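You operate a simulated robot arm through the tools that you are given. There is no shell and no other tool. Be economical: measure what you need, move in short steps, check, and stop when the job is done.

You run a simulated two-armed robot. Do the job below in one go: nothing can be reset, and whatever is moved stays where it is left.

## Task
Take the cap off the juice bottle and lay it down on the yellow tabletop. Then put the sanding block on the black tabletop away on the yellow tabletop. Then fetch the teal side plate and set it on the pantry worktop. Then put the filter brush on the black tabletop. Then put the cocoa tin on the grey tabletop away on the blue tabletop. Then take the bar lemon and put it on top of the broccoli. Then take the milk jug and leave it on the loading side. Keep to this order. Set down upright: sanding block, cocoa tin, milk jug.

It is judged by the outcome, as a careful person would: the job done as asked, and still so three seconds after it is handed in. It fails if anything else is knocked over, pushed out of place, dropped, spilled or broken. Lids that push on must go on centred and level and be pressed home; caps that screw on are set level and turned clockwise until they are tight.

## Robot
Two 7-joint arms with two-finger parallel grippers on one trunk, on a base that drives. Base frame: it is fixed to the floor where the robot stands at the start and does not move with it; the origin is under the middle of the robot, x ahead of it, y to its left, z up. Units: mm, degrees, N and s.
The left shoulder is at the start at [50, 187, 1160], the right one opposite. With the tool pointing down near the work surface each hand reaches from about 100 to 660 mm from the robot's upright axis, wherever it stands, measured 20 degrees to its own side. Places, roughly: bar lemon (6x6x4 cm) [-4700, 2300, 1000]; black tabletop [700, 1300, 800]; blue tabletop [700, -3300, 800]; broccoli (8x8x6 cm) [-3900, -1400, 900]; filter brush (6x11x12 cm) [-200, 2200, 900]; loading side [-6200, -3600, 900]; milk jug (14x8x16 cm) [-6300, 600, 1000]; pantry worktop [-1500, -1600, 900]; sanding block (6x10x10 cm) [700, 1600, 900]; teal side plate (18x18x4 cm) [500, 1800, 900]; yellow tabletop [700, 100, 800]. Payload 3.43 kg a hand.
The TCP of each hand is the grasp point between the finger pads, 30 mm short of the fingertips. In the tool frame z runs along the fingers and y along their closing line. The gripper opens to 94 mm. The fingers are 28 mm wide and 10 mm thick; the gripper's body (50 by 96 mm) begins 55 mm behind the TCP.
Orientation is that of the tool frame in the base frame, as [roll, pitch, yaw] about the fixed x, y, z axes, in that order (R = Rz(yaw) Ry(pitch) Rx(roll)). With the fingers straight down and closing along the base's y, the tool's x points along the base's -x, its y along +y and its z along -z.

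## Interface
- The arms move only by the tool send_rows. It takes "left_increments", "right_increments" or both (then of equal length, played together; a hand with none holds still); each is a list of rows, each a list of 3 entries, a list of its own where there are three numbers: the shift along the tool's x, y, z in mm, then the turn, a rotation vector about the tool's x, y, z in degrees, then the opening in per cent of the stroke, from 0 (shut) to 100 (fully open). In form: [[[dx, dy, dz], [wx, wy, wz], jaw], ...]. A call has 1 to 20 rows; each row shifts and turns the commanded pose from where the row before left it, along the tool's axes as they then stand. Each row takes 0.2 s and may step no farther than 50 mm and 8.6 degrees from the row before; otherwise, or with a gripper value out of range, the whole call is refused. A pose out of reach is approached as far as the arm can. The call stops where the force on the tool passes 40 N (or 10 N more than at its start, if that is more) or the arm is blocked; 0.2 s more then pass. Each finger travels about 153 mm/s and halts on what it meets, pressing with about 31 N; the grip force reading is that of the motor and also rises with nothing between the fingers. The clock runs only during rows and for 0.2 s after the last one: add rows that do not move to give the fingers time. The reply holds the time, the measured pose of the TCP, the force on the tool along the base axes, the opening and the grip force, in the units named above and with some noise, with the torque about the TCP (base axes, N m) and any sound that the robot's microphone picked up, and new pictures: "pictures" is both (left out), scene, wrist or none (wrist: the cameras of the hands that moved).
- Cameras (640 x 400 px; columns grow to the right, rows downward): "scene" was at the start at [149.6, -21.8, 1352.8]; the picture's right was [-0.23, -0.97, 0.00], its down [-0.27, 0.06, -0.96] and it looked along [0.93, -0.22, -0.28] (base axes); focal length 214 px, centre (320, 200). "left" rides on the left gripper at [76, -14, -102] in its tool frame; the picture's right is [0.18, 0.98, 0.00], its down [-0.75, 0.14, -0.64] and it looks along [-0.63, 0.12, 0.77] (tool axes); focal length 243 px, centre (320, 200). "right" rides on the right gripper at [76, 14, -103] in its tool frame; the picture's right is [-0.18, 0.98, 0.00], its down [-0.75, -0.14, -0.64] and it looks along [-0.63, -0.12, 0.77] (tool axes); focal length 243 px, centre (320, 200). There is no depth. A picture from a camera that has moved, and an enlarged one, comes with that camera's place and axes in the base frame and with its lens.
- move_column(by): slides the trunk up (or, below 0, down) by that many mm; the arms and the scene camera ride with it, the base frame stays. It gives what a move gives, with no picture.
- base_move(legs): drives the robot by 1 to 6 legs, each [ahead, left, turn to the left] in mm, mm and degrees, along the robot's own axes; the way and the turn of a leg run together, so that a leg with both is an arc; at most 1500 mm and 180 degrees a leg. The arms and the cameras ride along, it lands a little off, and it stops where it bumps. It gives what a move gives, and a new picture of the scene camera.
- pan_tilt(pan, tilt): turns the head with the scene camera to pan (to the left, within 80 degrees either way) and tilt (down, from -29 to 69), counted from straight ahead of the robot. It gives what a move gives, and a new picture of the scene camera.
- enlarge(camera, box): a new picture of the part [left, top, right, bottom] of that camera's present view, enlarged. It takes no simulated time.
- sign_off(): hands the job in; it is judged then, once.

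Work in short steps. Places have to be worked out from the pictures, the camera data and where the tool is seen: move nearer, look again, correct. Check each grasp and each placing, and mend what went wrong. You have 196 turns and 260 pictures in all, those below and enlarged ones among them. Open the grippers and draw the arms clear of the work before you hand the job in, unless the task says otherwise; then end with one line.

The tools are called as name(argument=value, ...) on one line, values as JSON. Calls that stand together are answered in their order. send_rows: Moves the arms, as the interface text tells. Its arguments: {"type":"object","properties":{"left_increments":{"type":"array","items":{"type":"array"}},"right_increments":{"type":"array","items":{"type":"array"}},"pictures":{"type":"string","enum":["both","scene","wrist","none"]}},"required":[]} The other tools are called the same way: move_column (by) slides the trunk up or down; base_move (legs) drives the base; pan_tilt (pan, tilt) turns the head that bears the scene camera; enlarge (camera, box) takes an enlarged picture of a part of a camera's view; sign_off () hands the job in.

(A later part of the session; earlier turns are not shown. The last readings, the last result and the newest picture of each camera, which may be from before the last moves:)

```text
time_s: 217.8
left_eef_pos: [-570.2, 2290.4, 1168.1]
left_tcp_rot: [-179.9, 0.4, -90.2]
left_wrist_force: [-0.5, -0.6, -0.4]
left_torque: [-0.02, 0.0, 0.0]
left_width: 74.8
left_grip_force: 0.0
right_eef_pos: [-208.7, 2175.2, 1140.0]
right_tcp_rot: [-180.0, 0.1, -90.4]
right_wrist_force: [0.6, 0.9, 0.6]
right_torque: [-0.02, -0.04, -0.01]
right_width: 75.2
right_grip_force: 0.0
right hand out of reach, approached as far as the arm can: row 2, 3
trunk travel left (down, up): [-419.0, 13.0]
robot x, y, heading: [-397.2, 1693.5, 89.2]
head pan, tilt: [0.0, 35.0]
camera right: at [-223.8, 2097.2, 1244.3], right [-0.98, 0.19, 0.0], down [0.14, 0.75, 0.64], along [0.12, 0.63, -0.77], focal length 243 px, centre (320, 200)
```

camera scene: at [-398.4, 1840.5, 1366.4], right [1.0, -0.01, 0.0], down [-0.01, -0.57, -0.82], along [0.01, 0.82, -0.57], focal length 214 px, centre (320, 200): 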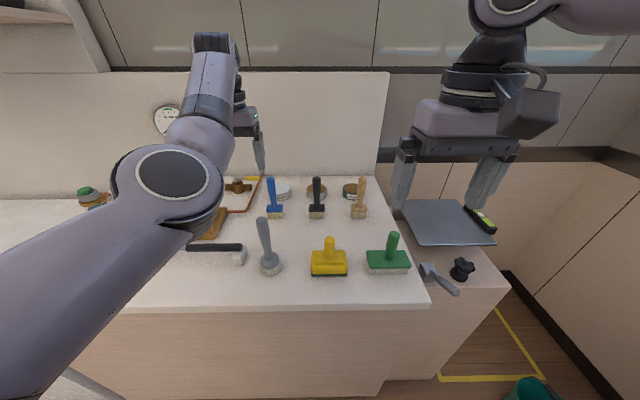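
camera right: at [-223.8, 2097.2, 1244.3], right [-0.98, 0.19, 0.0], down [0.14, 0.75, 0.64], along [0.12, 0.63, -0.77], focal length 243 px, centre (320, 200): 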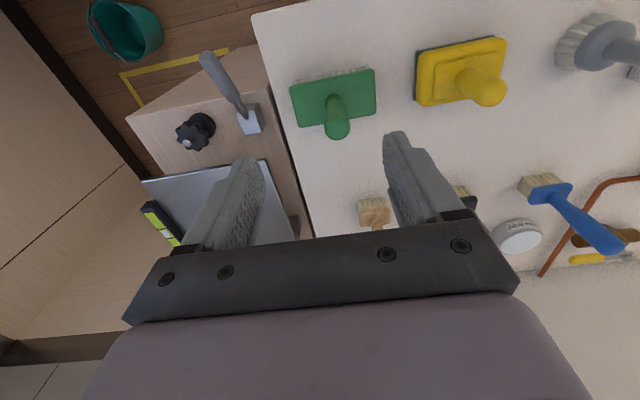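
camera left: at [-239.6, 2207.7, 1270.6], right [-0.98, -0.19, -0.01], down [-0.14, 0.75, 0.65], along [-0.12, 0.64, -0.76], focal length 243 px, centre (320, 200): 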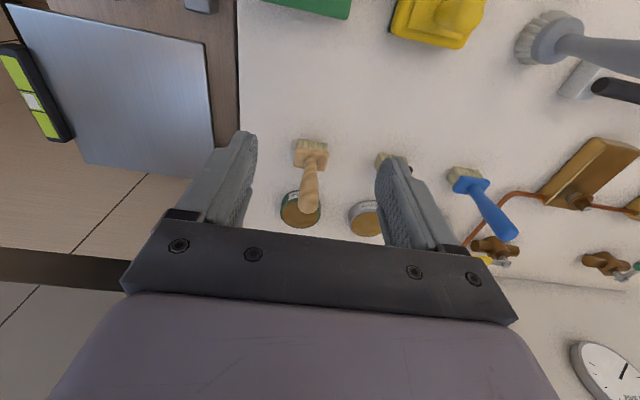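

Handle at ≈(-221, 2209). Align and lower to 1040.

send_rows(right_increments=[[[0, 6, 40], [0, 0, 0], 80], [[-17, 6, 35], [0, 0, 0], 80], [[-17, 0, 25], [0, 0, 0], 80], [[0, 0, 0], [0, 0, 0], 80]], pictures="wrist")

```text
time_s: 218.8
left_eef_pos: [-571.4, 2289.0, 1168.0]
left_tcp_rot: [-179.9, 0.4, -90.3]
left_wrist_force: [-0.2, 0.4, 0.1]
left_torque: [-0.02, -0.01, 0.02]
left_width: 75.3
left_grip_force: 0.1
right_eef_pos: [-191.9, 2180.6, 1044.6]
right_tcp_rot: [-179.9, 0.0, -90.3]
right_wrist_force: [-0.4, -1.6, -1.2]
right_torque: [-0.03, -0.01, -0.02]
right_width: 75.5
right_grip_force: 0.6
right hand out of reach, approached as far as the arm can: row 1, 2, 3
trunk travel left (down, up): [-419.0, 13.0]
robot x, y, heading: [-400.6, 1695.2, 89.4]
head pan, tilt: [0.0, 35.0]
camera right: at [-208.9, 2103.8, 1150.0], right [-0.98, 0.19, 0.0], down [0.14, 0.75, 0.64], along [0.12, 0.63, -0.77], focal length 243 px, centre (320, 200)
```

right: 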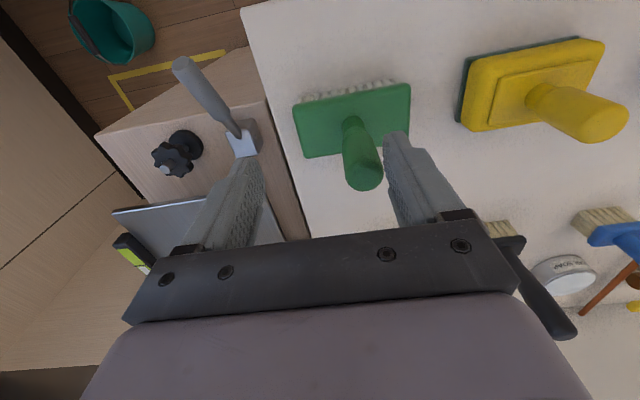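

The hand drifts right of the handle; nudge the base (left 29, ahead 20) instead, with the tips still above the handle.

send_rows(right_increments=[[[0, 0, -12], [0, 0, 0], 95]], pictures="none")

base_move(legs=[[20, 29, 0]])

enlarge(camera="right", box=[160, 40, 480, 240])

```text
time_s: 219.2
left_eef_pos: [-569.6, 2288.0, 1167.9]
left_tcp_rot: [-179.9, 0.4, -90.2]
left_wrist_force: [0.1, -0.1, 0.0]
left_torque: [0.02, -0.02, -0.01]
left_width: 75.4
left_grip_force: 0.0
right_eef_pos: [-194.1, 2181.2, 1057.3]
right_tcp_rot: [-179.8, -0.1, -90.3]
right_wrist_force: [0.7, -0.5, -0.1]
right_torque: [0.02, 0.05, 0.0]
right_width: 89.4
right_grip_force: 0.2
trunk travel left (down, up): [-419.0, 13.0]
robot x, y, heading: [-402.7, 1693.5, 89.5]
head pan, tilt: [0.0, 35.0]
```

```text
time_s: 220.0
left_eef_pos: [-599.1, 2311.0, 1166.7]
left_tcp_rot: [-179.9, 0.3, -90.3]
left_wrist_force: [-0.8, 0.5, 0.5]
left_torque: [0.01, -0.03, 0.01]
left_width: 75.3
left_grip_force: 0.1
right_eef_pos: [-223.5, 2201.6, 1056.8]
right_tcp_rot: [-179.7, -0.1, -90.3]
right_wrist_force: [0.4, -0.2, 0.7]
right_torque: [0.0, -0.02, -0.03]
right_width: 89.6
right_grip_force: 0.1
trunk travel left (down, up): [-419.0, 13.0]
robot x, y, heading: [-431.5, 1712.8, 89.0]
head pan, tilt: [0.0, 35.0]
camera scene: at [-427.9, 1861.4, 1366.3], right [1.0, -0.02, 0.0], down [-0.01, -0.57, -0.82], along [0.01, 0.82, -0.57], focal length 214 px, centre (320, 200)
```

scene: 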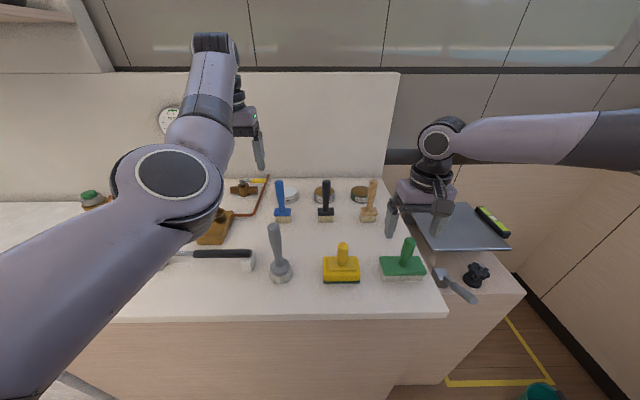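

```text
2.00 times, centred on (320, 140) of right
camera zoom: at [-238.7, 2125.7, 1161.3], right [-0.98, 0.19, -0.01], down [0.14, 0.75, 0.64], along [0.13, 0.63, -0.77], focal length 485 px, centre (320, 320)
```

zoom: 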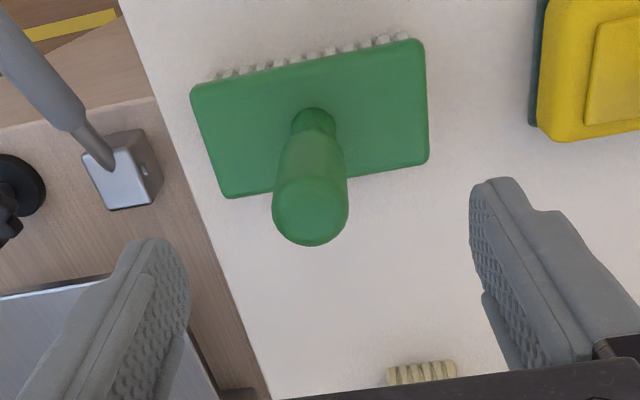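

Nearly centred. Nudge 5 mm and lower with the trunk by 80.

send_rows(right_increments=[[[-4, -5, 0], [0, 0, 0], 80]], pictures="none")

move_column(by=-50)

enlarge(camera="right", box=[160, 40, 480, 240])

```text
time_s: 220.4
left_eef_pos: [-598.9, 2308.7, 1168.4]
left_tcp_rot: [-179.8, 0.4, -90.4]
left_wrist_force: [-0.4, 0.8, 0.1]
left_torque: [0.01, -0.01, 0.02]
left_width: 75.3
left_grip_force: 0.1
right_eef_pos: [-218.3, 2205.9, 1056.2]
right_tcp_rot: [-179.8, -0.1, -90.5]
right_wrist_force: [-0.8, 0.5, -0.3]
right_torque: [0.0, 0.01, 0.04]
right_width: 75.3
right_grip_force: 0.1
trunk travel left (down, up): [-419.0, 13.0]
robot x, y, heading: [-425.8, 1717.6, 89.1]
head pan, tilt: [0.0, 35.0]
```

```text
time_s: 221.3
left_eef_pos: [-597.9, 2308.6, 1117.9]
left_tcp_rot: [-179.9, 0.5, -90.3]
left_wrist_force: [0.2, -0.5, 0.3]
left_torque: [0.0, -0.03, -0.03]
left_width: 75.4
left_grip_force: 0.0
right_eef_pos: [-217.8, 2205.0, 1007.3]
right_tcp_rot: [-179.8, -0.1, -90.4]
right_wrist_force: [-0.5, -0.3, 0.3]
right_torque: [0.0, -0.03, -0.02]
right_width: 75.2
right_grip_force: 0.0
trunk travel left (down, up): [-369.0, 63.0]
robot x, y, heading: [-429.6, 1714.8, 89.2]
head pan, tilt: [0.0, 35.0]
```

```text
2.00 times, centred on (320, 140) of right
camera zoom: at [-233.6, 2129.0, 1111.9], right [-0.98, 0.19, 0.0], down [0.14, 0.75, 0.64], along [0.12, 0.63, -0.77], focal length 485 px, centre (320, 320)
```

zoom: 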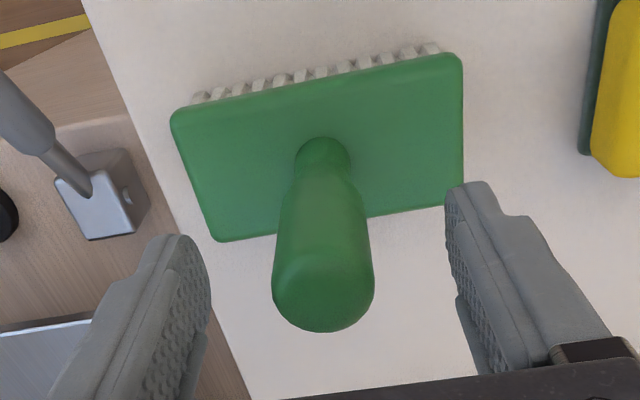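

Good; lower 30 more and close.

move_column(by=-30)

send_rows(right_increments=[[[0, 0, 0], [0, 0, 0], 40], [[0, 0, 0], [0, 0, 0], 5], [[0, 0, 0], [0, 0, 0], 5], [[0, 0, 0], [0, 0, 0], 5]], pictures="wrist")

```text
time_s: 222.1
left_eef_pos: [-598.9, 2310.6, 1087.9]
left_tcp_rot: [180.0, 0.4, -90.3]
left_wrist_force: [0.2, 0.1, -0.6]
left_torque: [0.02, 0.0, 0.05]
left_width: 75.2
left_grip_force: 0.0
right_eef_pos: [-217.1, 2205.8, 976.7]
right_tcp_rot: [-179.8, 0.0, -90.3]
right_wrist_force: [-0.3, 0.2, 0.6]
right_torque: [0.05, -0.01, 0.01]
right_width: 75.1
right_grip_force: 0.1
trunk travel left (down, up): [-339.0, 93.0]
robot x, y, heading: [-428.4, 1714.1, 89.2]
head pan, tilt: [0.0, 35.0]
```

```text
time_s: 223.1
left_eef_pos: [-600.1, 2309.1, 1088.3]
left_tcp_rot: [-179.9, 0.4, -90.4]
left_wrist_force: [-0.1, -0.6, 0.5]
left_torque: [0.0, 0.02, 0.01]
left_width: 75.3
left_grip_force: 0.1
right_eef_pos: [-218.2, 2205.4, 977.5]
right_tcp_rot: [-179.9, -0.1, -90.4]
right_wrist_force: [0.5, 0.1, -0.1]
right_torque: [0.0, -0.03, 0.02]
right_width: 25.6
right_grip_force: 30.8
trunk travel left (down, up): [-339.0, 93.0]
robot x, y, heading: [-427.8, 1713.2, 88.8]
head pan, tilt: [0.0, 35.0]
camera right: at [-233.5, 2129.2, 1081.6], right [-0.98, 0.19, 0.0], down [0.14, 0.75, 0.64], along [0.13, 0.63, -0.77], focal length 243 px, centre (320, 200)
```

right: 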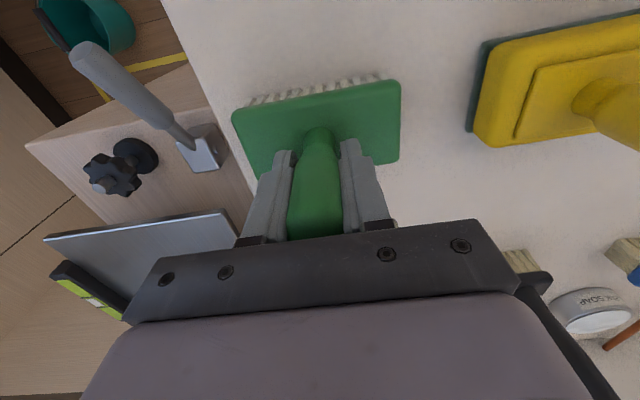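

Brush handle gripped. Lift by trunk, back off, turn right and drive to the black tabletop.

move_column(by=93)

base_move(legs=[[-350, 0, 0], [0, 0, -89], [400, 100, 0]])

```text
time_s: 224.4
left_eef_pos: [-597.9, 2309.8, 1180.2]
left_tcp_rot: [-179.9, 0.3, -90.4]
left_wrist_force: [-0.1, -0.5, 1.1]
left_torque: [0.02, 0.02, -0.01]
left_width: 75.2
left_grip_force: 0.1
right_eef_pos: [-217.5, 2206.1, 1068.9]
right_tcp_rot: [-179.8, 0.0, -90.4]
right_wrist_force: [0.0, 0.2, -0.4]
right_torque: [0.04, -0.02, 0.0]
right_width: 25.7
right_grip_force: 30.9
trunk travel left (down, up): [-432.0, 0.0]
robot x, y, heading: [-427.3, 1715.3, 88.9]
head pan, tilt: [0.0, 35.0]
```

```text
time_s: 232.5
left_eef_pos: [552.6, 1634.3, 1180.4]
left_tcp_rot: [-179.9, 0.3, 179.8]
left_wrist_force: [1.0, -0.2, 0.0]
left_torque: [0.02, 0.01, 0.01]
left_width: 75.3
left_grip_force: 0.0
right_eef_pos: [449.8, 1252.7, 1069.8]
right_tcp_rot: [-179.8, -0.1, 179.7]
right_wrist_force: [-0.2, -0.3, -1.1]
right_torque: [0.01, 0.0, -0.03]
right_width: 25.0
right_grip_force: 30.8
trunk travel left (down, up): [-432.0, 0.0]
robot x, y, heading: [-42.1, 1464.8, -0.6]
head pan, tilt: [0.0, 35.0]
camera scene: at [105.6, 1462.2, 1378.9], right [-0.01, -1.0, 0.0], down [-0.57, 0.01, -0.82], along [0.82, -0.01, -0.57], focal length 214 px, centre (320, 200)
```

scene: 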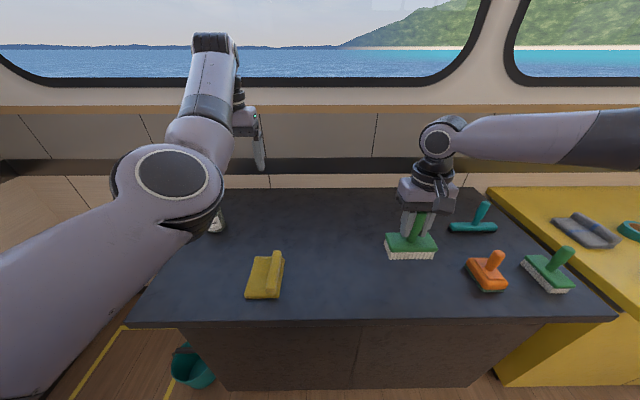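

Brush is over the black top and upright. Advance 70 mm and lower by trunk.

base_move(legs=[[70, 20, 0.6]])

move_column(by=-118)

enlarge(camera="right", box=[100, 0, 540, 260])

```text
time_s: 233.6
left_eef_pos: [622.7, 1660.8, 1179.7]
left_tcp_rot: [-179.9, 0.3, -179.5]
left_wrist_force: [1.3, 0.6, 0.0]
left_torque: [-0.06, -0.01, 0.02]
left_width: 75.1
left_grip_force: 0.1
right_eef_pos: [523.4, 1279.3, 1069.6]
right_tcp_rot: [-179.8, -0.1, -179.6]
right_wrist_force: [-0.1, 0.1, -1.8]
right_torque: [-0.03, -0.02, -0.02]
right_width: 25.0
right_grip_force: 31.1
trunk travel left (down, up): [-432.0, 0.0]
robot x, y, heading: [31.3, 1480.8, -0.3]
head pan, tilt: [0.0, 35.0]
camera scene: at [177.0, 1483.2, 1378.8], right [0.0, -1.0, 0.0], down [-0.57, 0.0, -0.82], along [0.82, 0.0, -0.57], focal length 214 px, centre (320, 200)
```

scene: 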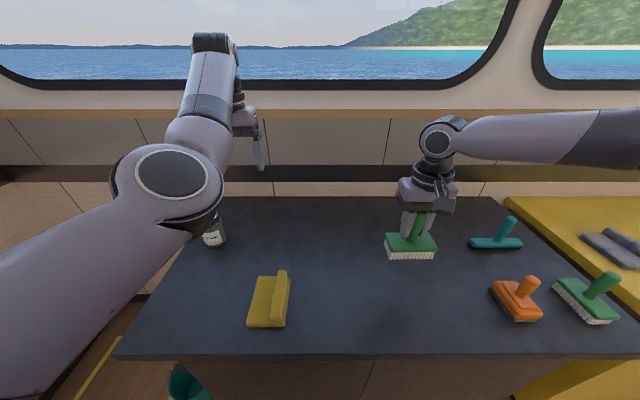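

```text
time_s: 235.0
left_eef_pos: [621.5, 1661.5, 1062.8]
left_tcp_rot: [-179.9, 0.4, -179.4]
left_wrist_force: [0.5, 0.0, -1.1]
left_torque: [0.02, 0.01, -0.01]
left_width: 75.1
left_grip_force: 0.0
right_eef_pos: [523.4, 1278.2, 951.3]
right_tcp_rot: [-179.9, -0.1, -179.6]
right_wrist_force: [-0.3, 0.2, -1.8]
right_torque: [-0.01, -0.03, -0.05]
right_width: 24.9
right_grip_force: 30.7
trunk travel left (down, up): [-314.0, 118.0]
robot x, y, heading: [25.5, 1484.6, 0.2]
head pan, tilt: [0.0, 35.0]
```

```text
1.45 times, centred on (320, 130) of right
camera zoom: at [446.2, 1292.3, 1056.4], right [0.18, 0.98, 0.0], down [0.76, -0.13, 0.64], along [0.63, -0.12, -0.77], focal length 353 px, centre (320, 302)
```

zoom: 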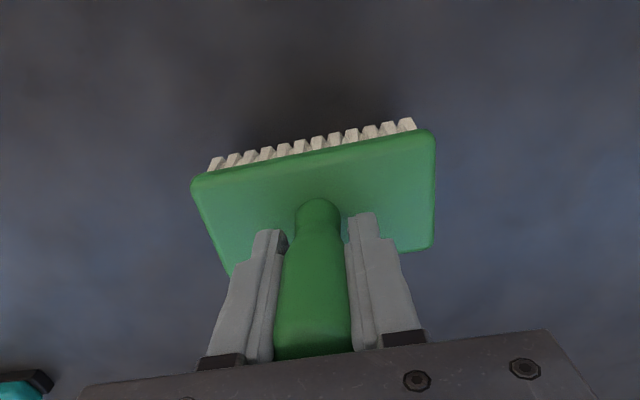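

Lower in small steps to contact.

move_column(by=-7)

send_rows(right_increments=[[[0, 0, 2], [0, 0, 0], 5], [[0, 0, 2], [0, 0, 0], 5], [[0, 0, 0], [0, 0, 0], 5]], pictures="none")

```text
time_s: 235.6
left_eef_pos: [622.3, 1661.9, 1055.2]
left_tcp_rot: [-179.9, 0.4, -179.6]
left_wrist_force: [-0.8, 0.2, 0.8]
left_torque: [-0.01, 0.0, 0.02]
left_width: 75.2
left_grip_force: 0.2
right_eef_pos: [522.0, 1277.7, 943.3]
right_tcp_rot: [-179.8, 0.0, -179.6]
right_wrist_force: [0.0, 0.1, -1.6]
right_torque: [-0.02, 0.03, -0.04]
right_width: 24.9
right_grip_force: 30.5
trunk travel left (down, up): [-307.0, 125.0]
robot x, y, heading: [28.1, 1483.7, -0.1]
head pan, tilt: [0.0, 35.0]
```

```text
time_s: 236.4
left_eef_pos: [621.8, 1661.7, 1055.7]
left_tcp_rot: [-180.0, 0.4, -179.5]
left_wrist_force: [-1.0, 0.0, -0.4]
left_torque: [0.03, -0.02, 0.04]
left_width: 75.2
left_grip_force: 0.2
right_eef_pos: [523.2, 1278.6, 940.2]
right_tcp_rot: [-179.7, 0.0, -179.6]
right_wrist_force: [-0.5, 0.3, -0.6]
right_torque: [0.04, -0.04, 0.01]
right_width: 24.9
right_grip_force: 30.4
trunk travel left (down, up): [-307.0, 125.0]
robot x, y, heading: [33.4, 1487.1, -0.0]
head pan, tilt: [0.0, 35.0]
```

send_rows(right_increments=[[[0, 0, 2], [0, 0, 0], 5], [[0, 0, 2], [0, 0, 0], 5], [[0, 0, 1], [0, 0, 0], 5], [[0, 0, 0], [0, 0, 0], 5]], pictures="none")

```text
time_s: 237.4
left_eef_pos: [621.0, 1661.2, 1054.5]
left_tcp_rot: [-179.9, 0.4, -179.4]
left_wrist_force: [0.0, -0.1, 0.4]
left_torque: [-0.02, -0.01, 0.03]
left_width: 75.2
left_grip_force: 0.0
right_eef_pos: [523.7, 1277.1, 935.4]
right_tcp_rot: [-179.8, 0.0, -179.6]
right_wrist_force: [0.4, -0.5, -1.5]
right_torque: [0.01, -0.03, -0.02]
right_width: 25.0
right_grip_force: 31.0
trunk travel left (down, up): [-307.0, 125.0]
robot x, y, heading: [32.7, 1485.3, -0.2]
head pan, tilt: [0.0, 35.0]
```

send_rows(right_increments=[[[0, 0, 2], [0, 0, 0], 5], [[0, 0, 2], [0, 0, 0], 5], [[0, 0, 2], [0, 0, 0], 5], [[0, 0, 2], [0, 0, 0], 5], [[0, 0, 0], [0, 0, 0], 5]], pictures="wrist")

```text
time_s: 238.6
left_eef_pos: [621.8, 1661.2, 1055.5]
left_tcp_rot: [-179.9, 0.3, -179.4]
left_wrist_force: [-0.1, -1.2, 0.1]
left_torque: [-0.03, 0.02, 0.03]
left_width: 75.1
left_grip_force: 0.1
right_eef_pos: [522.0, 1277.1, 927.3]
right_tcp_rot: [-180.0, 0.1, -179.5]
right_wrist_force: [0.1, 0.6, -1.7]
right_torque: [-0.02, 0.0, -0.02]
right_width: 24.7
right_grip_force: 30.8
trunk travel left (down, up): [-307.0, 125.0]
robot x, y, heading: [23.4, 1483.1, -0.1]
head pan, tilt: [0.0, 35.0]
camera right: at [445.0, 1290.8, 1032.7], right [0.18, 0.98, 0.0], down [0.75, -0.13, 0.64], along [0.63, -0.11, -0.77], focal length 243 px, centre (320, 200)
```

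right: 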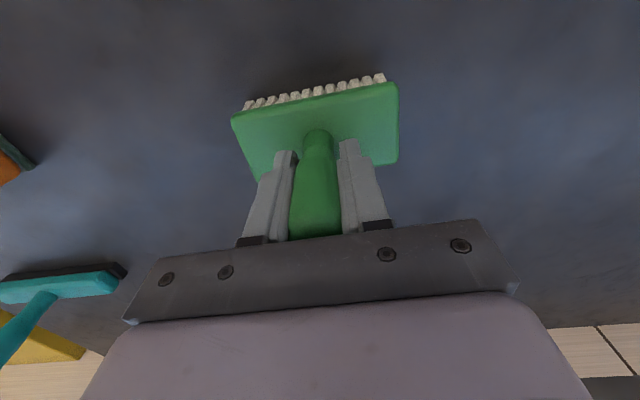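

No contact yet (source surface was higher, ~900). Continue slowly.

send_rows(right_increments=[[[0, 0, 2], [0, 0, 0], 5], [[0, 0, 2], [0, 0, 0], 5], [[0, 0, 1.5], [0, 0, 0], 5], [[0, 0, 1.5], [0, 0, 0], 5], [[0, 0, 0], [0, 0, 0], 5]], pictures="none")

```text
time_s: 239.8
left_eef_pos: [621.4, 1661.1, 1056.1]
left_tcp_rot: [-180.0, 0.5, -179.5]
left_wrist_force: [-0.5, 0.6, -0.1]
left_torque: [0.0, 0.01, -0.04]
left_width: 75.1
left_grip_force: 0.1
right_eef_pos: [520.5, 1276.1, 924.4]
right_tcp_rot: [-180.0, 0.5, -179.6]
right_wrist_force: [6.2, -3.3, 26.3]
right_torque: [0.24, 0.25, 0.04]
right_width: 24.6
right_grip_force: 30.6
right hand out of reach, approached as far as the arm can: row 2
trunk travel left (down, up): [-307.0, 125.0]
robot x, y, heading: [27.0, 1483.5, -0.3]
head pan, tilt: [0.0, 35.0]
```

Contact. Ease up 3 mm, release, and rise.

send_rows(right_increments=[[[0, 0, -3], [0, 0, 0], 5], [[0, 0, 0], [0, 0, 0], 30], [[0, 0, 0], [0, 0, 0], 60], [[0, 0, -30], [0, 0, 0], 60], [[0, 0, -45], [0, 0, 0], 60], [[0, 0, -45], [0, 0, 0], 60], [[0, 0, -40], [0, 0, 0], 100]], pictures="scene")

```text
time_s: 241.4
left_eef_pos: [622.1, 1660.9, 1055.5]
left_tcp_rot: [-180.0, 0.4, -179.5]
left_wrist_force: [-0.4, 0.1, 0.6]
left_torque: [-0.01, -0.02, 0.03]
left_width: 75.3
left_grip_force: 0.0
right_eef_pos: [518.5, 1275.8, 1082.3]
right_tcp_rot: [-179.8, 0.0, -179.6]
right_wrist_force: [-0.3, 0.3, 0.9]
right_torque: [0.0, 0.03, -0.02]
right_width: 94.1
right_grip_force: 0.1
trunk travel left (down, up): [-307.0, 125.0]
robot x, y, heading: [30.1, 1486.3, -0.2]
head pan, tilt: [0.0, 35.0]
camera scene: at [175.9, 1482.9, 1254.0], right [0.0, -1.0, 0.0], down [-0.57, 0.0, -0.82], along [0.82, 0.0, -0.57], focal length 214 px, centre (320, 200)
```

scene: 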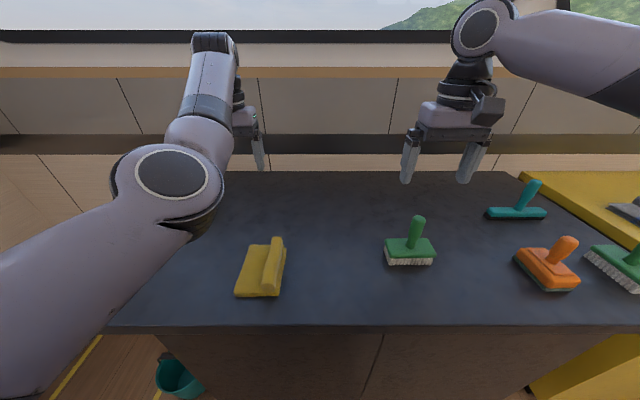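

Brush is upright on the black top. Now raise the trunk, back off, turn round and go to the east side of the grey island for the cocoa tin.

move_column(by=124)

base_move(legs=[[-230, 0, 0], [0, 0, 180], [0, 1180, 0]])

pan_tilt(pan=0, tilt=25)

```text
time_s: 242.9
left_eef_pos: [621.8, 1660.9, 1179.0]
left_tcp_rot: [-179.9, 0.3, -179.5]
left_wrist_force: [0.4, 0.4, 0.1]
left_torque: [0.0, -0.01, -0.01]
left_width: 75.2
left_grip_force: 0.2
right_eef_pos: [519.1, 1274.4, 1205.8]
right_tcp_rot: [-179.9, 0.1, -179.6]
right_wrist_force: [-0.1, -0.2, -0.2]
right_torque: [0.02, 0.02, -0.01]
right_width: 94.4
right_grip_force: 0.0
trunk travel left (down, up): [-431.0, 1.0]
robot x, y, heading: [27.3, 1482.6, 0.0]
head pan, tilt: [0.0, 35.0]
```

```text
time_s: 257.4
left_eef_pos: [-842.3, 192.8, 1179.2]
left_tcp_rot: [-180.0, 0.5, -2.8]
left_wrist_force: [-0.8, 0.2, 1.0]
left_torque: [-0.03, 0.0, -0.01]
left_width: 75.3
left_grip_force: 0.0
right_eef_pos: [-717.2, 570.4, 1205.3]
right_tcp_rot: [-180.0, 0.1, -3.0]
right_wrist_force: [0.6, 0.0, 0.8]
right_torque: [-0.04, 0.0, -0.03]
right_width: 94.0
right_grip_force: 0.1
trunk travel left (down, up): [-431.0, 1.0]
robot x, y, heading: [-241.3, 338.7, 176.3]
head pan, tilt: [0.0, 35.0]
camera scene: at [-386.3, 344.0, 1378.0], right [0.06, 1.0, 0.0], down [0.57, -0.03, -0.82], along [-0.82, 0.05, -0.57], focal length 214 px, centre (320, 200)
```

scene: 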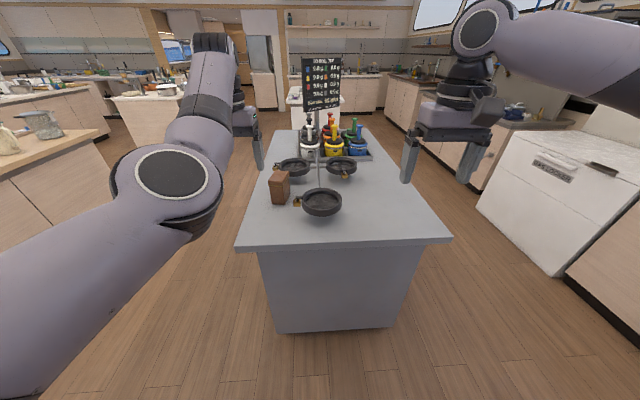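

```text
time_s: 258.2
left_eef_pos: [-843.0, 193.9, 1179.9]
left_tcp_rot: [-179.9, 0.4, -2.8]
left_wrist_force: [-0.8, -0.3, -0.2]
left_torque: [0.0, 0.01, -0.03]
left_width: 75.1
left_grip_force: 0.0
right_eef_pos: [-718.2, 570.5, 1206.0]
right_tcp_rot: [180.0, 0.1, -2.8]
right_wrist_force: [-0.3, 0.5, 0.3]
right_torque: [0.02, -0.01, 0.0]
right_width: 93.9
right_grip_force: 0.0
trunk travel left (down, up): [-431.0, 1.0]
robot x, y, heading: [-238.8, 335.0, 176.5]
head pan, tilt: [0.0, 25.0]
camera scene: at [-390.4, 344.4, 1393.7], right [0.06, 1.0, 0.0], down [0.42, -0.03, -0.91], along [-0.9, 0.05, -0.42], focal length 214 px, centre (320, 200)
```

scene: 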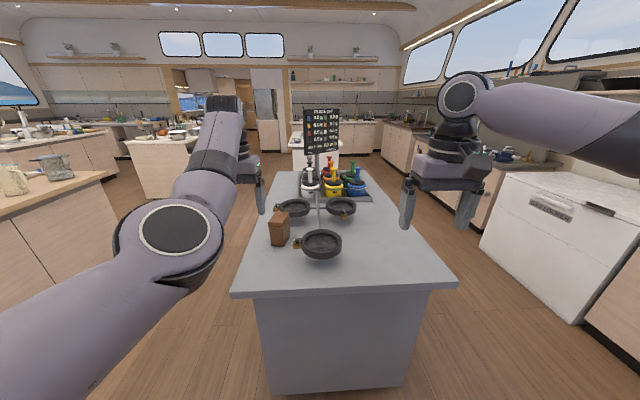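

The brown tin is at ≈(-1110, 222). Zoom in.

enlarge(camera="scene", box=[240, 180, 360, 280])

```text
4.00 times, centred on (300, 230) of scene
camera zoom: at [-390.4, 344.4, 1393.7], right [0.06, 1.0, 0.0], down [0.42, -0.03, -0.91], along [-0.9, 0.05, -0.42], focal length 858 px, centre (400, 80)
```

zoom: 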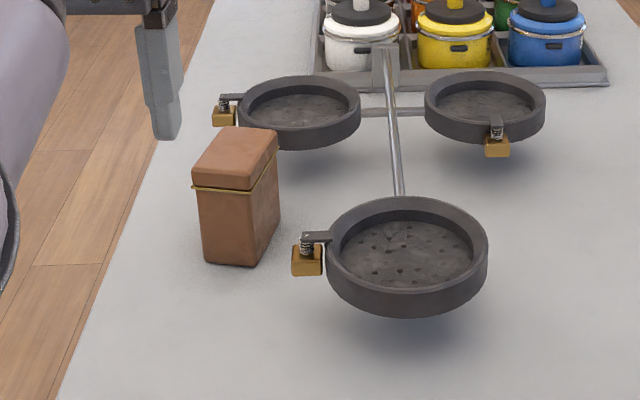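

The tin is a ~60×90×120 box beside a pan stand (delicate). Use the right hand, closing across its width; position the base so the tin is on the right-hand side.

base_move(legs=[[0, 270, 3.5], [340, 0, 0]])

enlarge(camera="right", box=[0, 0, 640, 400])

```text
time_s: 261.9
left_eef_pos: [-1184.4, -125.9, 1179.4]
left_tcp_rot: [-179.9, 0.3, 1.4]
left_wrist_force: [-0.5, 0.5, 0.1]
left_torque: [-0.01, 0.0, 0.03]
left_width: 74.9
left_grip_force: 0.1
right_eef_pos: [-1090.2, 261.8, 1205.1]
right_tcp_rot: [-179.9, 0.1, 1.5]
right_wrist_force: [0.5, -0.3, -0.2]
right_torque: [0.03, -0.03, 0.01]
right_width: 93.8
right_grip_force: 0.1
trunk travel left (down, up): [-431.0, 1.0]
robot x, y, heading: [-592.6, 61.8, -179.0]
head pan, tilt: [0.0, 25.0]
camera scene: at [-745.7, 59.9, 1393.7], right [-0.02, 1.0, 0.0], down [0.42, 0.01, -0.91], along [-0.91, -0.01, -0.42], focal length 214 px, centre (320, 200)
```

scene: 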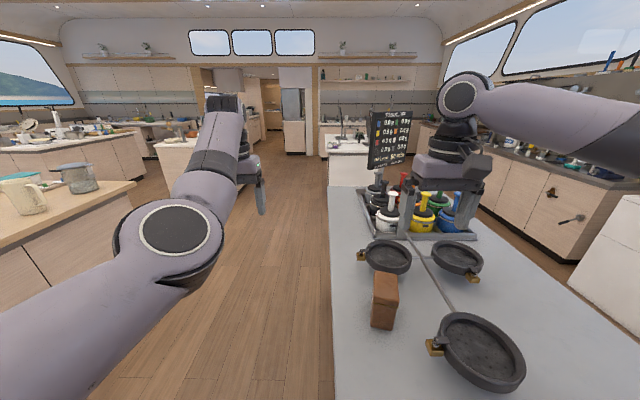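

```text
1.00 times, centred on (320, 200) of right
camera zoom: at [-1013.1, 249.1, 1310.1], right [-0.16, -0.99, 0.0], down [-0.76, 0.12, 0.64], along [-0.63, 0.1, -0.77], focal length 243 px, centre (320, 200)
```

zoom: 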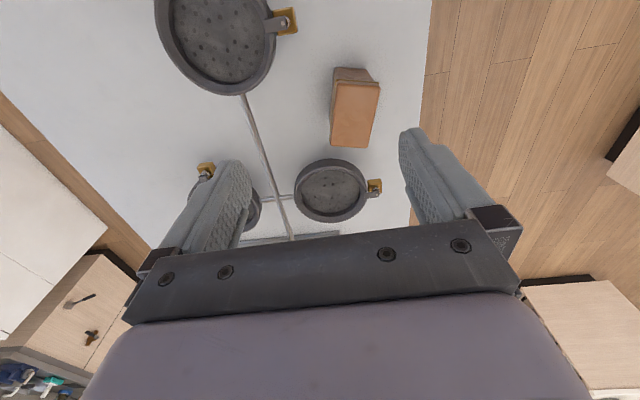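

The tin's top centre ≈(-1137, 222), rotated ~19°. Align the right hand's yaw and move above it.

send_rows(right_increments=[[[0, 0, 0], [0, 0, 7], 90], [[0, 0, 0], [0, 0, 7], 90], [[0, 0, 0], [0, 0, 6.5], 90], [[-16, 27, 30], [0, 0, 0], 90], [[-16, 26, 35], [0, 0, 0], 90], [[0, 0, 40], [0, 0, 0], 90], [[0, 0, 0], [0, 0, 0], 90]], pictures="wrist")

```text
time_s: 263.5
left_eef_pos: [-1186.1, -126.6, 1179.5]
left_tcp_rot: [-179.9, 0.4, 1.5]
left_wrist_force: [-0.6, 0.5, -0.5]
left_torque: [-0.03, 0.02, 0.0]
left_width: 75.1
left_grip_force: 0.1
right_eef_pos: [-1099.9, 259.2, 1096.1]
right_tcp_rot: [179.9, 0.2, -19.1]
right_wrist_force: [-1.1, 1.0, -0.3]
right_torque: [-0.03, -0.06, -0.02]
right_width: 84.7
right_grip_force: 0.0
right hand out of reach, approached as far as the arm can: row 4, 5
trunk travel left (down, up): [-431.0, 1.0]
robot x, y, heading: [-594.7, 62.5, -179.1]
head pan, tilt: [0.0, 25.0]
camera right: at [-1033.1, 220.0, 1200.8], right [-0.5, -0.87, 0.0], down [-0.66, 0.38, 0.64], along [-0.56, 0.32, -0.76], focal length 243 px, centre (320, 200)
```

right: 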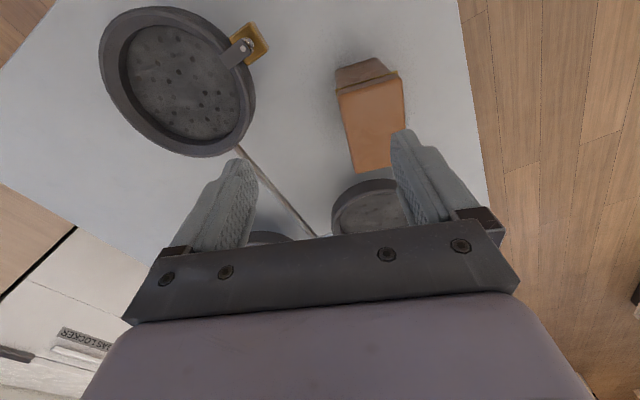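

Reach is short from here with the trunk high. Nudge the base left 37/ahead 12, lower the trunk 50, then reach again.

base_move(legs=[[12, 37, -0.9]])

move_column(by=-45)

send_rows(right_increments=[[[-12, 0, 0], [0, 0, 4], 90], [[-12, 0, 0], [0, 0, 0], 90], [[0, 0, 0], [0, 0, 0], 90]], pictures="wrist")

```text
time_s: 264.4
left_eef_pos: [-1198.5, -154.6, 1179.4]
left_tcp_rot: [-179.8, 0.3, 0.6]
left_wrist_force: [0.6, -0.3, -0.6]
left_torque: [0.02, 0.02, 0.0]
left_width: 75.4
left_grip_force: 0.1
right_eef_pos: [-1109.2, 228.2, 1096.7]
right_tcp_rot: [-180.0, 0.2, -19.9]
right_wrist_force: [-0.5, -1.4, -0.3]
right_torque: [0.02, -0.03, 0.01]
right_width: 84.2
right_grip_force: 0.1
trunk travel left (down, up): [-431.0, 1.0]
robot x, y, heading: [-606.1, 25.9, 180.2]
head pan, tilt: [0.0, 25.0]
camera scene: at [-757.3, 23.6, 1393.7], right [0.0, 1.0, 0.0], down [0.42, 0.0, -0.91], along [-0.91, 0.0, -0.42], focal length 214 px, centre (320, 200)
```

scene: 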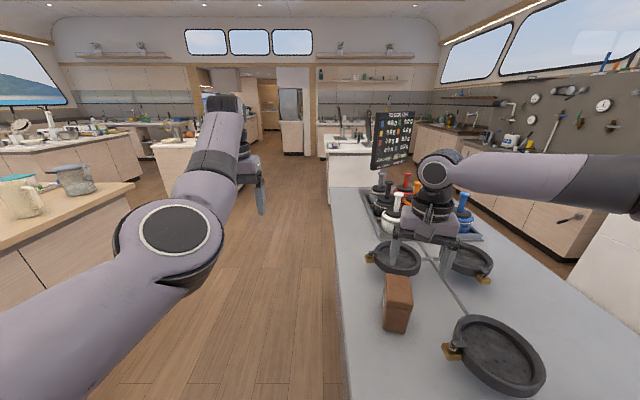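

```text
time_s: 265.3
left_eef_pos: [-1200.0, -154.2, 1134.0]
left_tcp_rot: [-179.9, 0.3, 0.6]
left_wrist_force: [-0.1, 0.1, 0.2]
left_torque: [0.02, -0.01, -0.01]
left_width: 75.3
left_grip_force: 0.1
right_eef_pos: [-1108.8, 228.9, 1052.1]
right_tcp_rot: [-180.0, 0.2, -19.9]
right_wrist_force: [-0.6, 0.6, 0.2]
right_torque: [-0.01, -0.02, -0.02]
right_width: 84.5
right_grip_force: 0.1
trunk travel left (down, up): [-386.0, 46.0]
robot x, y, heading: [-607.0, 22.6, 180.0]
head pan, tilt: [0.0, 25.0]
```

```text
time_s: 266.1
left_eef_pos: [-1199.0, -155.0, 1134.8]
left_tcp_rot: [-179.9, 0.4, 0.6]
left_wrist_force: [0.3, -0.4, -0.4]
left_torque: [-0.02, -0.01, -0.01]
left_width: 75.3
left_grip_force: 0.0
right_eef_pos: [-1123.3, 244.4, 1053.2]
right_tcp_rot: [179.8, 0.2, -24.1]
right_wrist_force: [-0.2, 1.0, -0.5]
right_torque: [-0.01, 0.01, -0.05]
right_width: 84.6
right_grip_force: 0.1
right hand out of reach, approached as far as the arm can: row 1, 2
trunk travel left (down, up): [-386.0, 46.0]
robot x, y, heading: [-607.6, 26.3, 180.0]
head pan, tilt: [0.0, 25.0]
camera right: at [-1059.2, 200.4, 1157.4], right [-0.57, -0.82, 0.0], down [-0.63, 0.44, 0.64], along [-0.53, 0.36, -0.76], focal length 243 px, centre (320, 200)
```

right: 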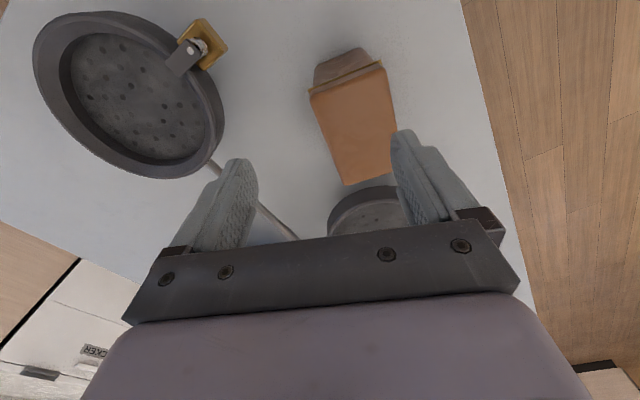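

Tin centre ≈(-1145, 219), width axis at yaw -18. I'll grip slightly near of centre: shift base left 30 and correct yaw.

base_move(legs=[[0, 30, 0]])

send_rows(right_increments=[[[0, 0, 0], [0, 0, -6], 90], [[0, 0, 0], [0, 0, 0], 90]], pictures="wrist")

```text
time_s: 266.9
left_eef_pos: [-1199.4, -185.1, 1134.7]
left_tcp_rot: [-179.8, 0.3, 0.6]
left_wrist_force: [-0.4, -0.2, -0.1]
left_torque: [-0.01, 0.0, 0.03]
left_width: 75.2
left_grip_force: 0.0
right_eef_pos: [-1123.8, 212.9, 1053.6]
right_tcp_rot: [179.8, 0.4, -23.9]
right_wrist_force: [-0.2, -0.8, -0.5]
right_torque: [-0.03, 0.01, 0.0]
right_width: 84.5
right_grip_force: 0.0
trunk travel left (down, up): [-386.0, 46.0]
robot x, y, heading: [-602.6, -4.5, 180.1]
head pan, tilt: [0.0, 25.0]
camera scene: at [-756.9, -5.7, 1348.7], right [0.0, 1.0, 0.0], down [0.42, 0.0, -0.91], along [-0.91, 0.0, -0.42], focal length 214 px, centre (320, 200)
```

scene: 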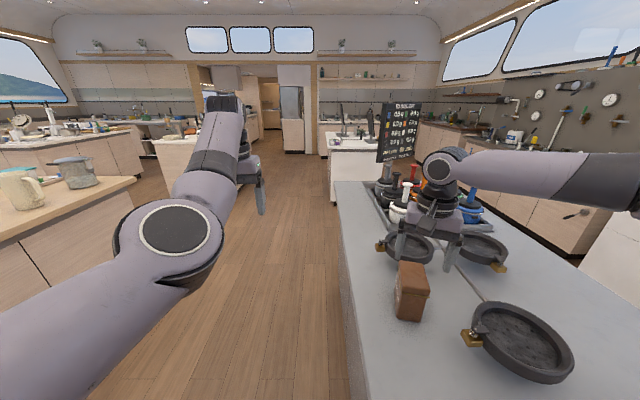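

```text
time_s: 267.5
left_eef_pos: [-1199.1, -184.4, 1134.6]
left_tcp_rot: [-179.9, 0.3, 0.6]
left_wrist_force: [-0.3, 0.1, -0.1]
left_torque: [-0.01, -0.03, 0.03]
left_width: 75.3
left_grip_force: 0.0
right_eef_pos: [-1122.7, 214.9, 1052.8]
right_tcp_rot: [179.7, 0.3, -18.0]
right_wrist_force: [-0.4, 0.0, 0.2]
right_torque: [0.01, 0.02, -0.01]
right_width: 84.8
right_grip_force: 0.0
trunk travel left (down, up): [-386.0, 46.0]
robot x, y, heading: [-605.0, -1.6, 180.2]
head pan, tilt: [0.0, 25.0]
camera right: at [-1054.8, 177.8, 1157.3], right [-0.48, -0.88, 0.0], down [-0.67, 0.37, 0.65], along [-0.57, 0.31, -0.76], focal length 243 px, centre (320, 200)
```

right: 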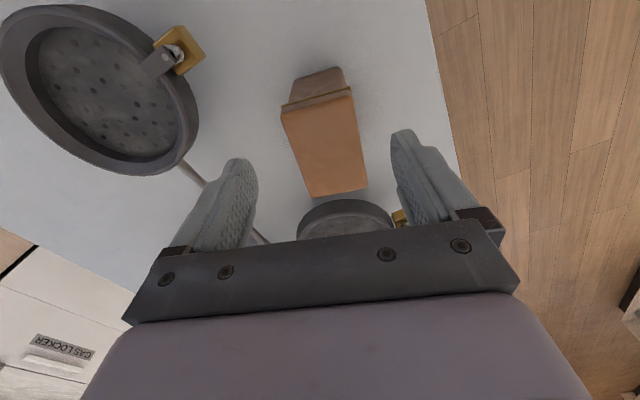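

Aligned within 3 mm. Lower by trunk 95 and close.

move_column(by=-60)

enlarge(camera="right", box=[160, 40, 480, 240])

```text
time_s: 268.5
left_eef_pos: [-1199.6, -184.3, 1074.9]
left_tcp_rot: [-179.9, 0.4, 0.6]
left_wrist_force: [-0.4, 0.1, 0.9]
left_torque: [-0.01, 0.01, -0.01]
left_width: 75.1
left_grip_force: 0.0
right_eef_pos: [-1123.8, 214.9, 993.4]
right_tcp_rot: [179.9, 0.3, -18.0]
right_wrist_force: [-0.3, -0.6, 0.6]
right_torque: [0.01, 0.01, -0.01]
right_width: 84.6
right_grip_force: 0.1
trunk travel left (down, up): [-326.0, 106.0]
robot x, y, heading: [-609.5, -3.5, 179.6]
head pan, tilt: [0.0, 25.0]
```

```text
2.00 times, centred on (320, 140) of right
camera zoom: at [-1054.7, 177.6, 1097.5], right [-0.48, -0.88, 0.0], down [-0.67, 0.37, 0.65], along [-0.57, 0.31, -0.76], focal length 485 px, centre (320, 320)
```

zoom: 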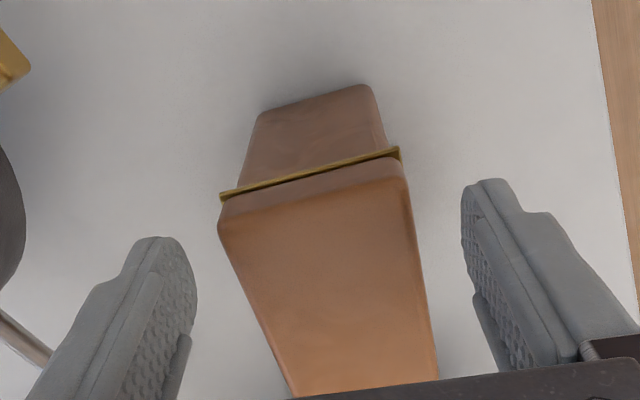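

move_column(by=-38)

send_rows(right_increments=[[[0, 0, 0], [0, 0, 0], 70], [[0, 0, 0], [0, 0, 0], 40], [[0, 0, 0], [0, 0, 0], 35], [[0, 0, 0], [0, 0, 0], 35]], pictures="wrist")

```text
time_s: 269.3
left_eef_pos: [-1200.4, -184.1, 1035.9]
left_tcp_rot: [-179.9, 0.4, 0.6]
left_wrist_force: [0.3, -0.2, -0.7]
left_torque: [0.01, 0.04, -0.04]
left_width: 75.2
left_grip_force: 0.0
right_eef_pos: [-1122.3, 215.5, 954.4]
right_tcp_rot: [179.9, 0.3, -18.0]
right_wrist_force: [0.2, -0.1, -1.0]
right_torque: [0.0, -0.01, 0.01]
right_width: 84.6
right_grip_force: 0.1
trunk travel left (down, up): [-288.0, 144.0]
robot x, y, heading: [-603.9, -3.0, 180.1]
head pan, tilt: [0.0, 25.0]
```

```text
time_s: 270.3
left_eef_pos: [-1198.8, -182.8, 1035.7]
left_tcp_rot: [180.0, 0.4, 0.6]
left_wrist_force: [-0.1, -0.3, 1.1]
left_torque: [-0.01, 0.0, 0.02]
left_width: 75.2
left_grip_force: 0.1
right_eef_pos: [-1122.5, 214.5, 954.2]
right_tcp_rot: [179.9, 0.2, -18.1]
right_wrist_force: [-0.8, -0.3, 1.3]
right_torque: [0.1, -0.08, 0.04]
right_width: 66.5
right_grip_force: 31.3
trunk travel left (down, up): [-288.0, 144.0]
robot x, y, heading: [-605.7, -3.3, 180.1]
head pan, tilt: [0.0, 25.0]
camera right: at [-1054.8, 177.7, 1059.5], right [-0.48, -0.88, 0.0], down [-0.67, 0.37, 0.65], along [-0.57, 0.31, -0.76], focal length 243 px, centre (320, 200)
```

right: 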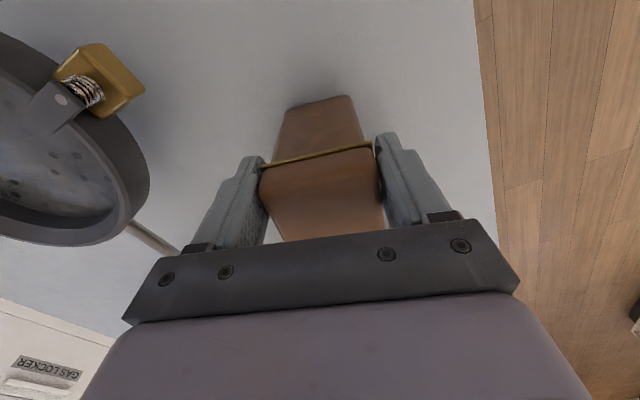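

Gripped at 66 mm. Lift 25 mm by trunk and verify the whole tin rises.

move_column(by=25)

enlarge(camera="right", box=[160, 40, 480, 240])

```text
time_s: 271.0
left_eef_pos: [-1200.4, -183.8, 1060.5]
left_tcp_rot: [180.0, 0.3, 0.6]
left_wrist_force: [-0.2, 0.1, -0.4]
left_torque: [-0.03, -0.02, 0.01]
left_width: 75.3
left_grip_force: 0.0
right_eef_pos: [-1123.3, 215.0, 978.8]
right_tcp_rot: [179.8, 0.2, -18.0]
right_wrist_force: [-0.6, 0.4, -2.7]
right_torque: [-0.05, -0.09, 0.0]
right_width: 66.5
right_grip_force: 31.2
trunk travel left (down, up): [-313.0, 119.0]
robot x, y, heading: [-605.5, -7.8, 180.2]
head pan, tilt: [0.0, 25.0]
```

```text
2.00 times, centred on (320, 140) of right
camera zoom: at [-1055.2, 177.8, 1084.0], right [-0.48, -0.88, 0.0], down [-0.67, 0.37, 0.64], along [-0.57, 0.31, -0.76], focal length 485 px, centre (320, 320)
```

zoom: 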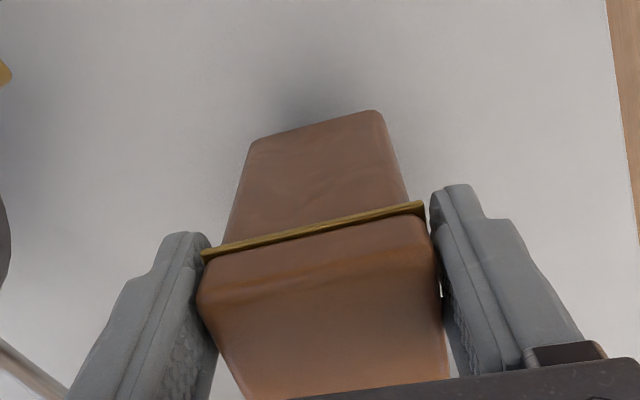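

Tin held whole. Raise fully, back away, turn to face the east counters and drive south to the blue tabletop.

move_column(by=118)

base_move(legs=[[-330, 0, 0], [0, -60, -180], [0, -1500, 0], [0, -1500, 0]])

pan_tilt(pan=-25, tilt=30)

```text
time_s: 272.5
left_eef_pos: [-1198.5, -184.2, 1179.1]
left_tcp_rot: [-180.0, 0.3, 0.6]
left_wrist_force: [0.1, 0.1, -0.1]
left_torque: [0.04, 0.0, -0.01]
left_width: 75.1
left_grip_force: 0.1
right_eef_pos: [-1123.5, 215.5, 1096.9]
right_tcp_rot: [179.7, 0.2, -18.0]
right_wrist_force: [0.3, -0.9, -2.5]
right_torque: [-0.04, -0.11, 0.01]
right_width: 66.4
right_grip_force: 31.7
trunk travel left (down, up): [-431.0, 1.0]
robot x, y, heading: [-605.8, -4.6, 180.0]
head pan, tilt: [0.0, 25.0]
```

```text
time_s: 296.0
left_eef_pos: [452.7, -2793.3, 1180.0]
left_tcp_rot: [180.0, 0.3, -176.9]
left_wrist_force: [0.0, -0.2, -1.0]
left_torque: [-0.01, -0.02, 0.02]
left_width: 75.3
left_grip_force: 0.0
right_eef_pos: [392.9, -3194.7, 1097.1]
right_tcp_rot: [179.8, 0.3, 164.5]
right_wrist_force: [-0.7, -0.7, -2.3]
right_torque: [0.04, 0.09, -0.01]
right_width: 65.3
right_grip_force: 30.6
trunk travel left (down, up): [-431.0, 1.0]
robot x, y, heading: [-133.3, -2992.4, 2.5]
head pan, tilt: [0.0, 25.0]
cut short: leg 2
camera scene: at [18.1, -2991.0, 1393.7], right [0.04, -1.0, 0.0], down [-0.42, -0.02, -0.91], along [0.91, 0.04, -0.42], focal length 214 px, centre (320, 200)
```

scene: 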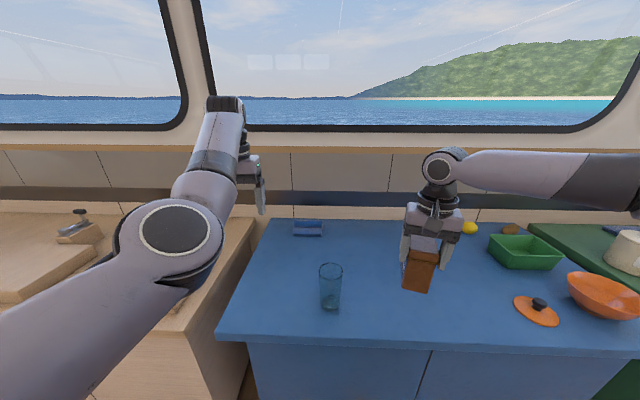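

```text
time_s: 296.9
left_eef_pos: [451.9, -2791.6, 1179.4]
left_tcp_rot: [-179.9, 0.3, -176.8]
left_wrist_force: [0.1, 0.0, 0.3]
left_torque: [0.01, -0.02, -0.02]
left_width: 75.4
left_grip_force: 0.0
right_eef_pos: [392.7, -3194.8, 1097.9]
right_tcp_rot: [179.7, 0.2, 164.4]
right_wrist_force: [0.0, -0.1, -2.2]
right_torque: [0.03, 0.1, 0.02]
right_width: 65.3
right_grip_force: 30.6
trunk travel left (down, up): [-431.0, 1.0]
robot x, y, heading: [-133.0, -2999.4, 2.8]
head pan, tilt: [-25.0, 30.0]
camera scene: at [9.6, -3029.4, 1385.7], right [-0.38, -0.92, 0.0], down [-0.46, 0.19, -0.87], along [0.8, -0.33, -0.5], focal length 214 px, centre (320, 200)
```

scene: 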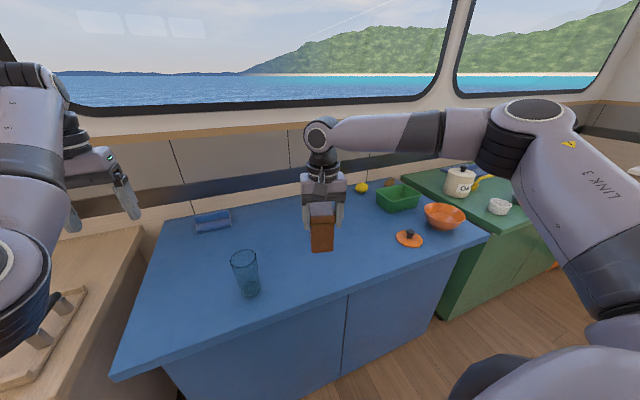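

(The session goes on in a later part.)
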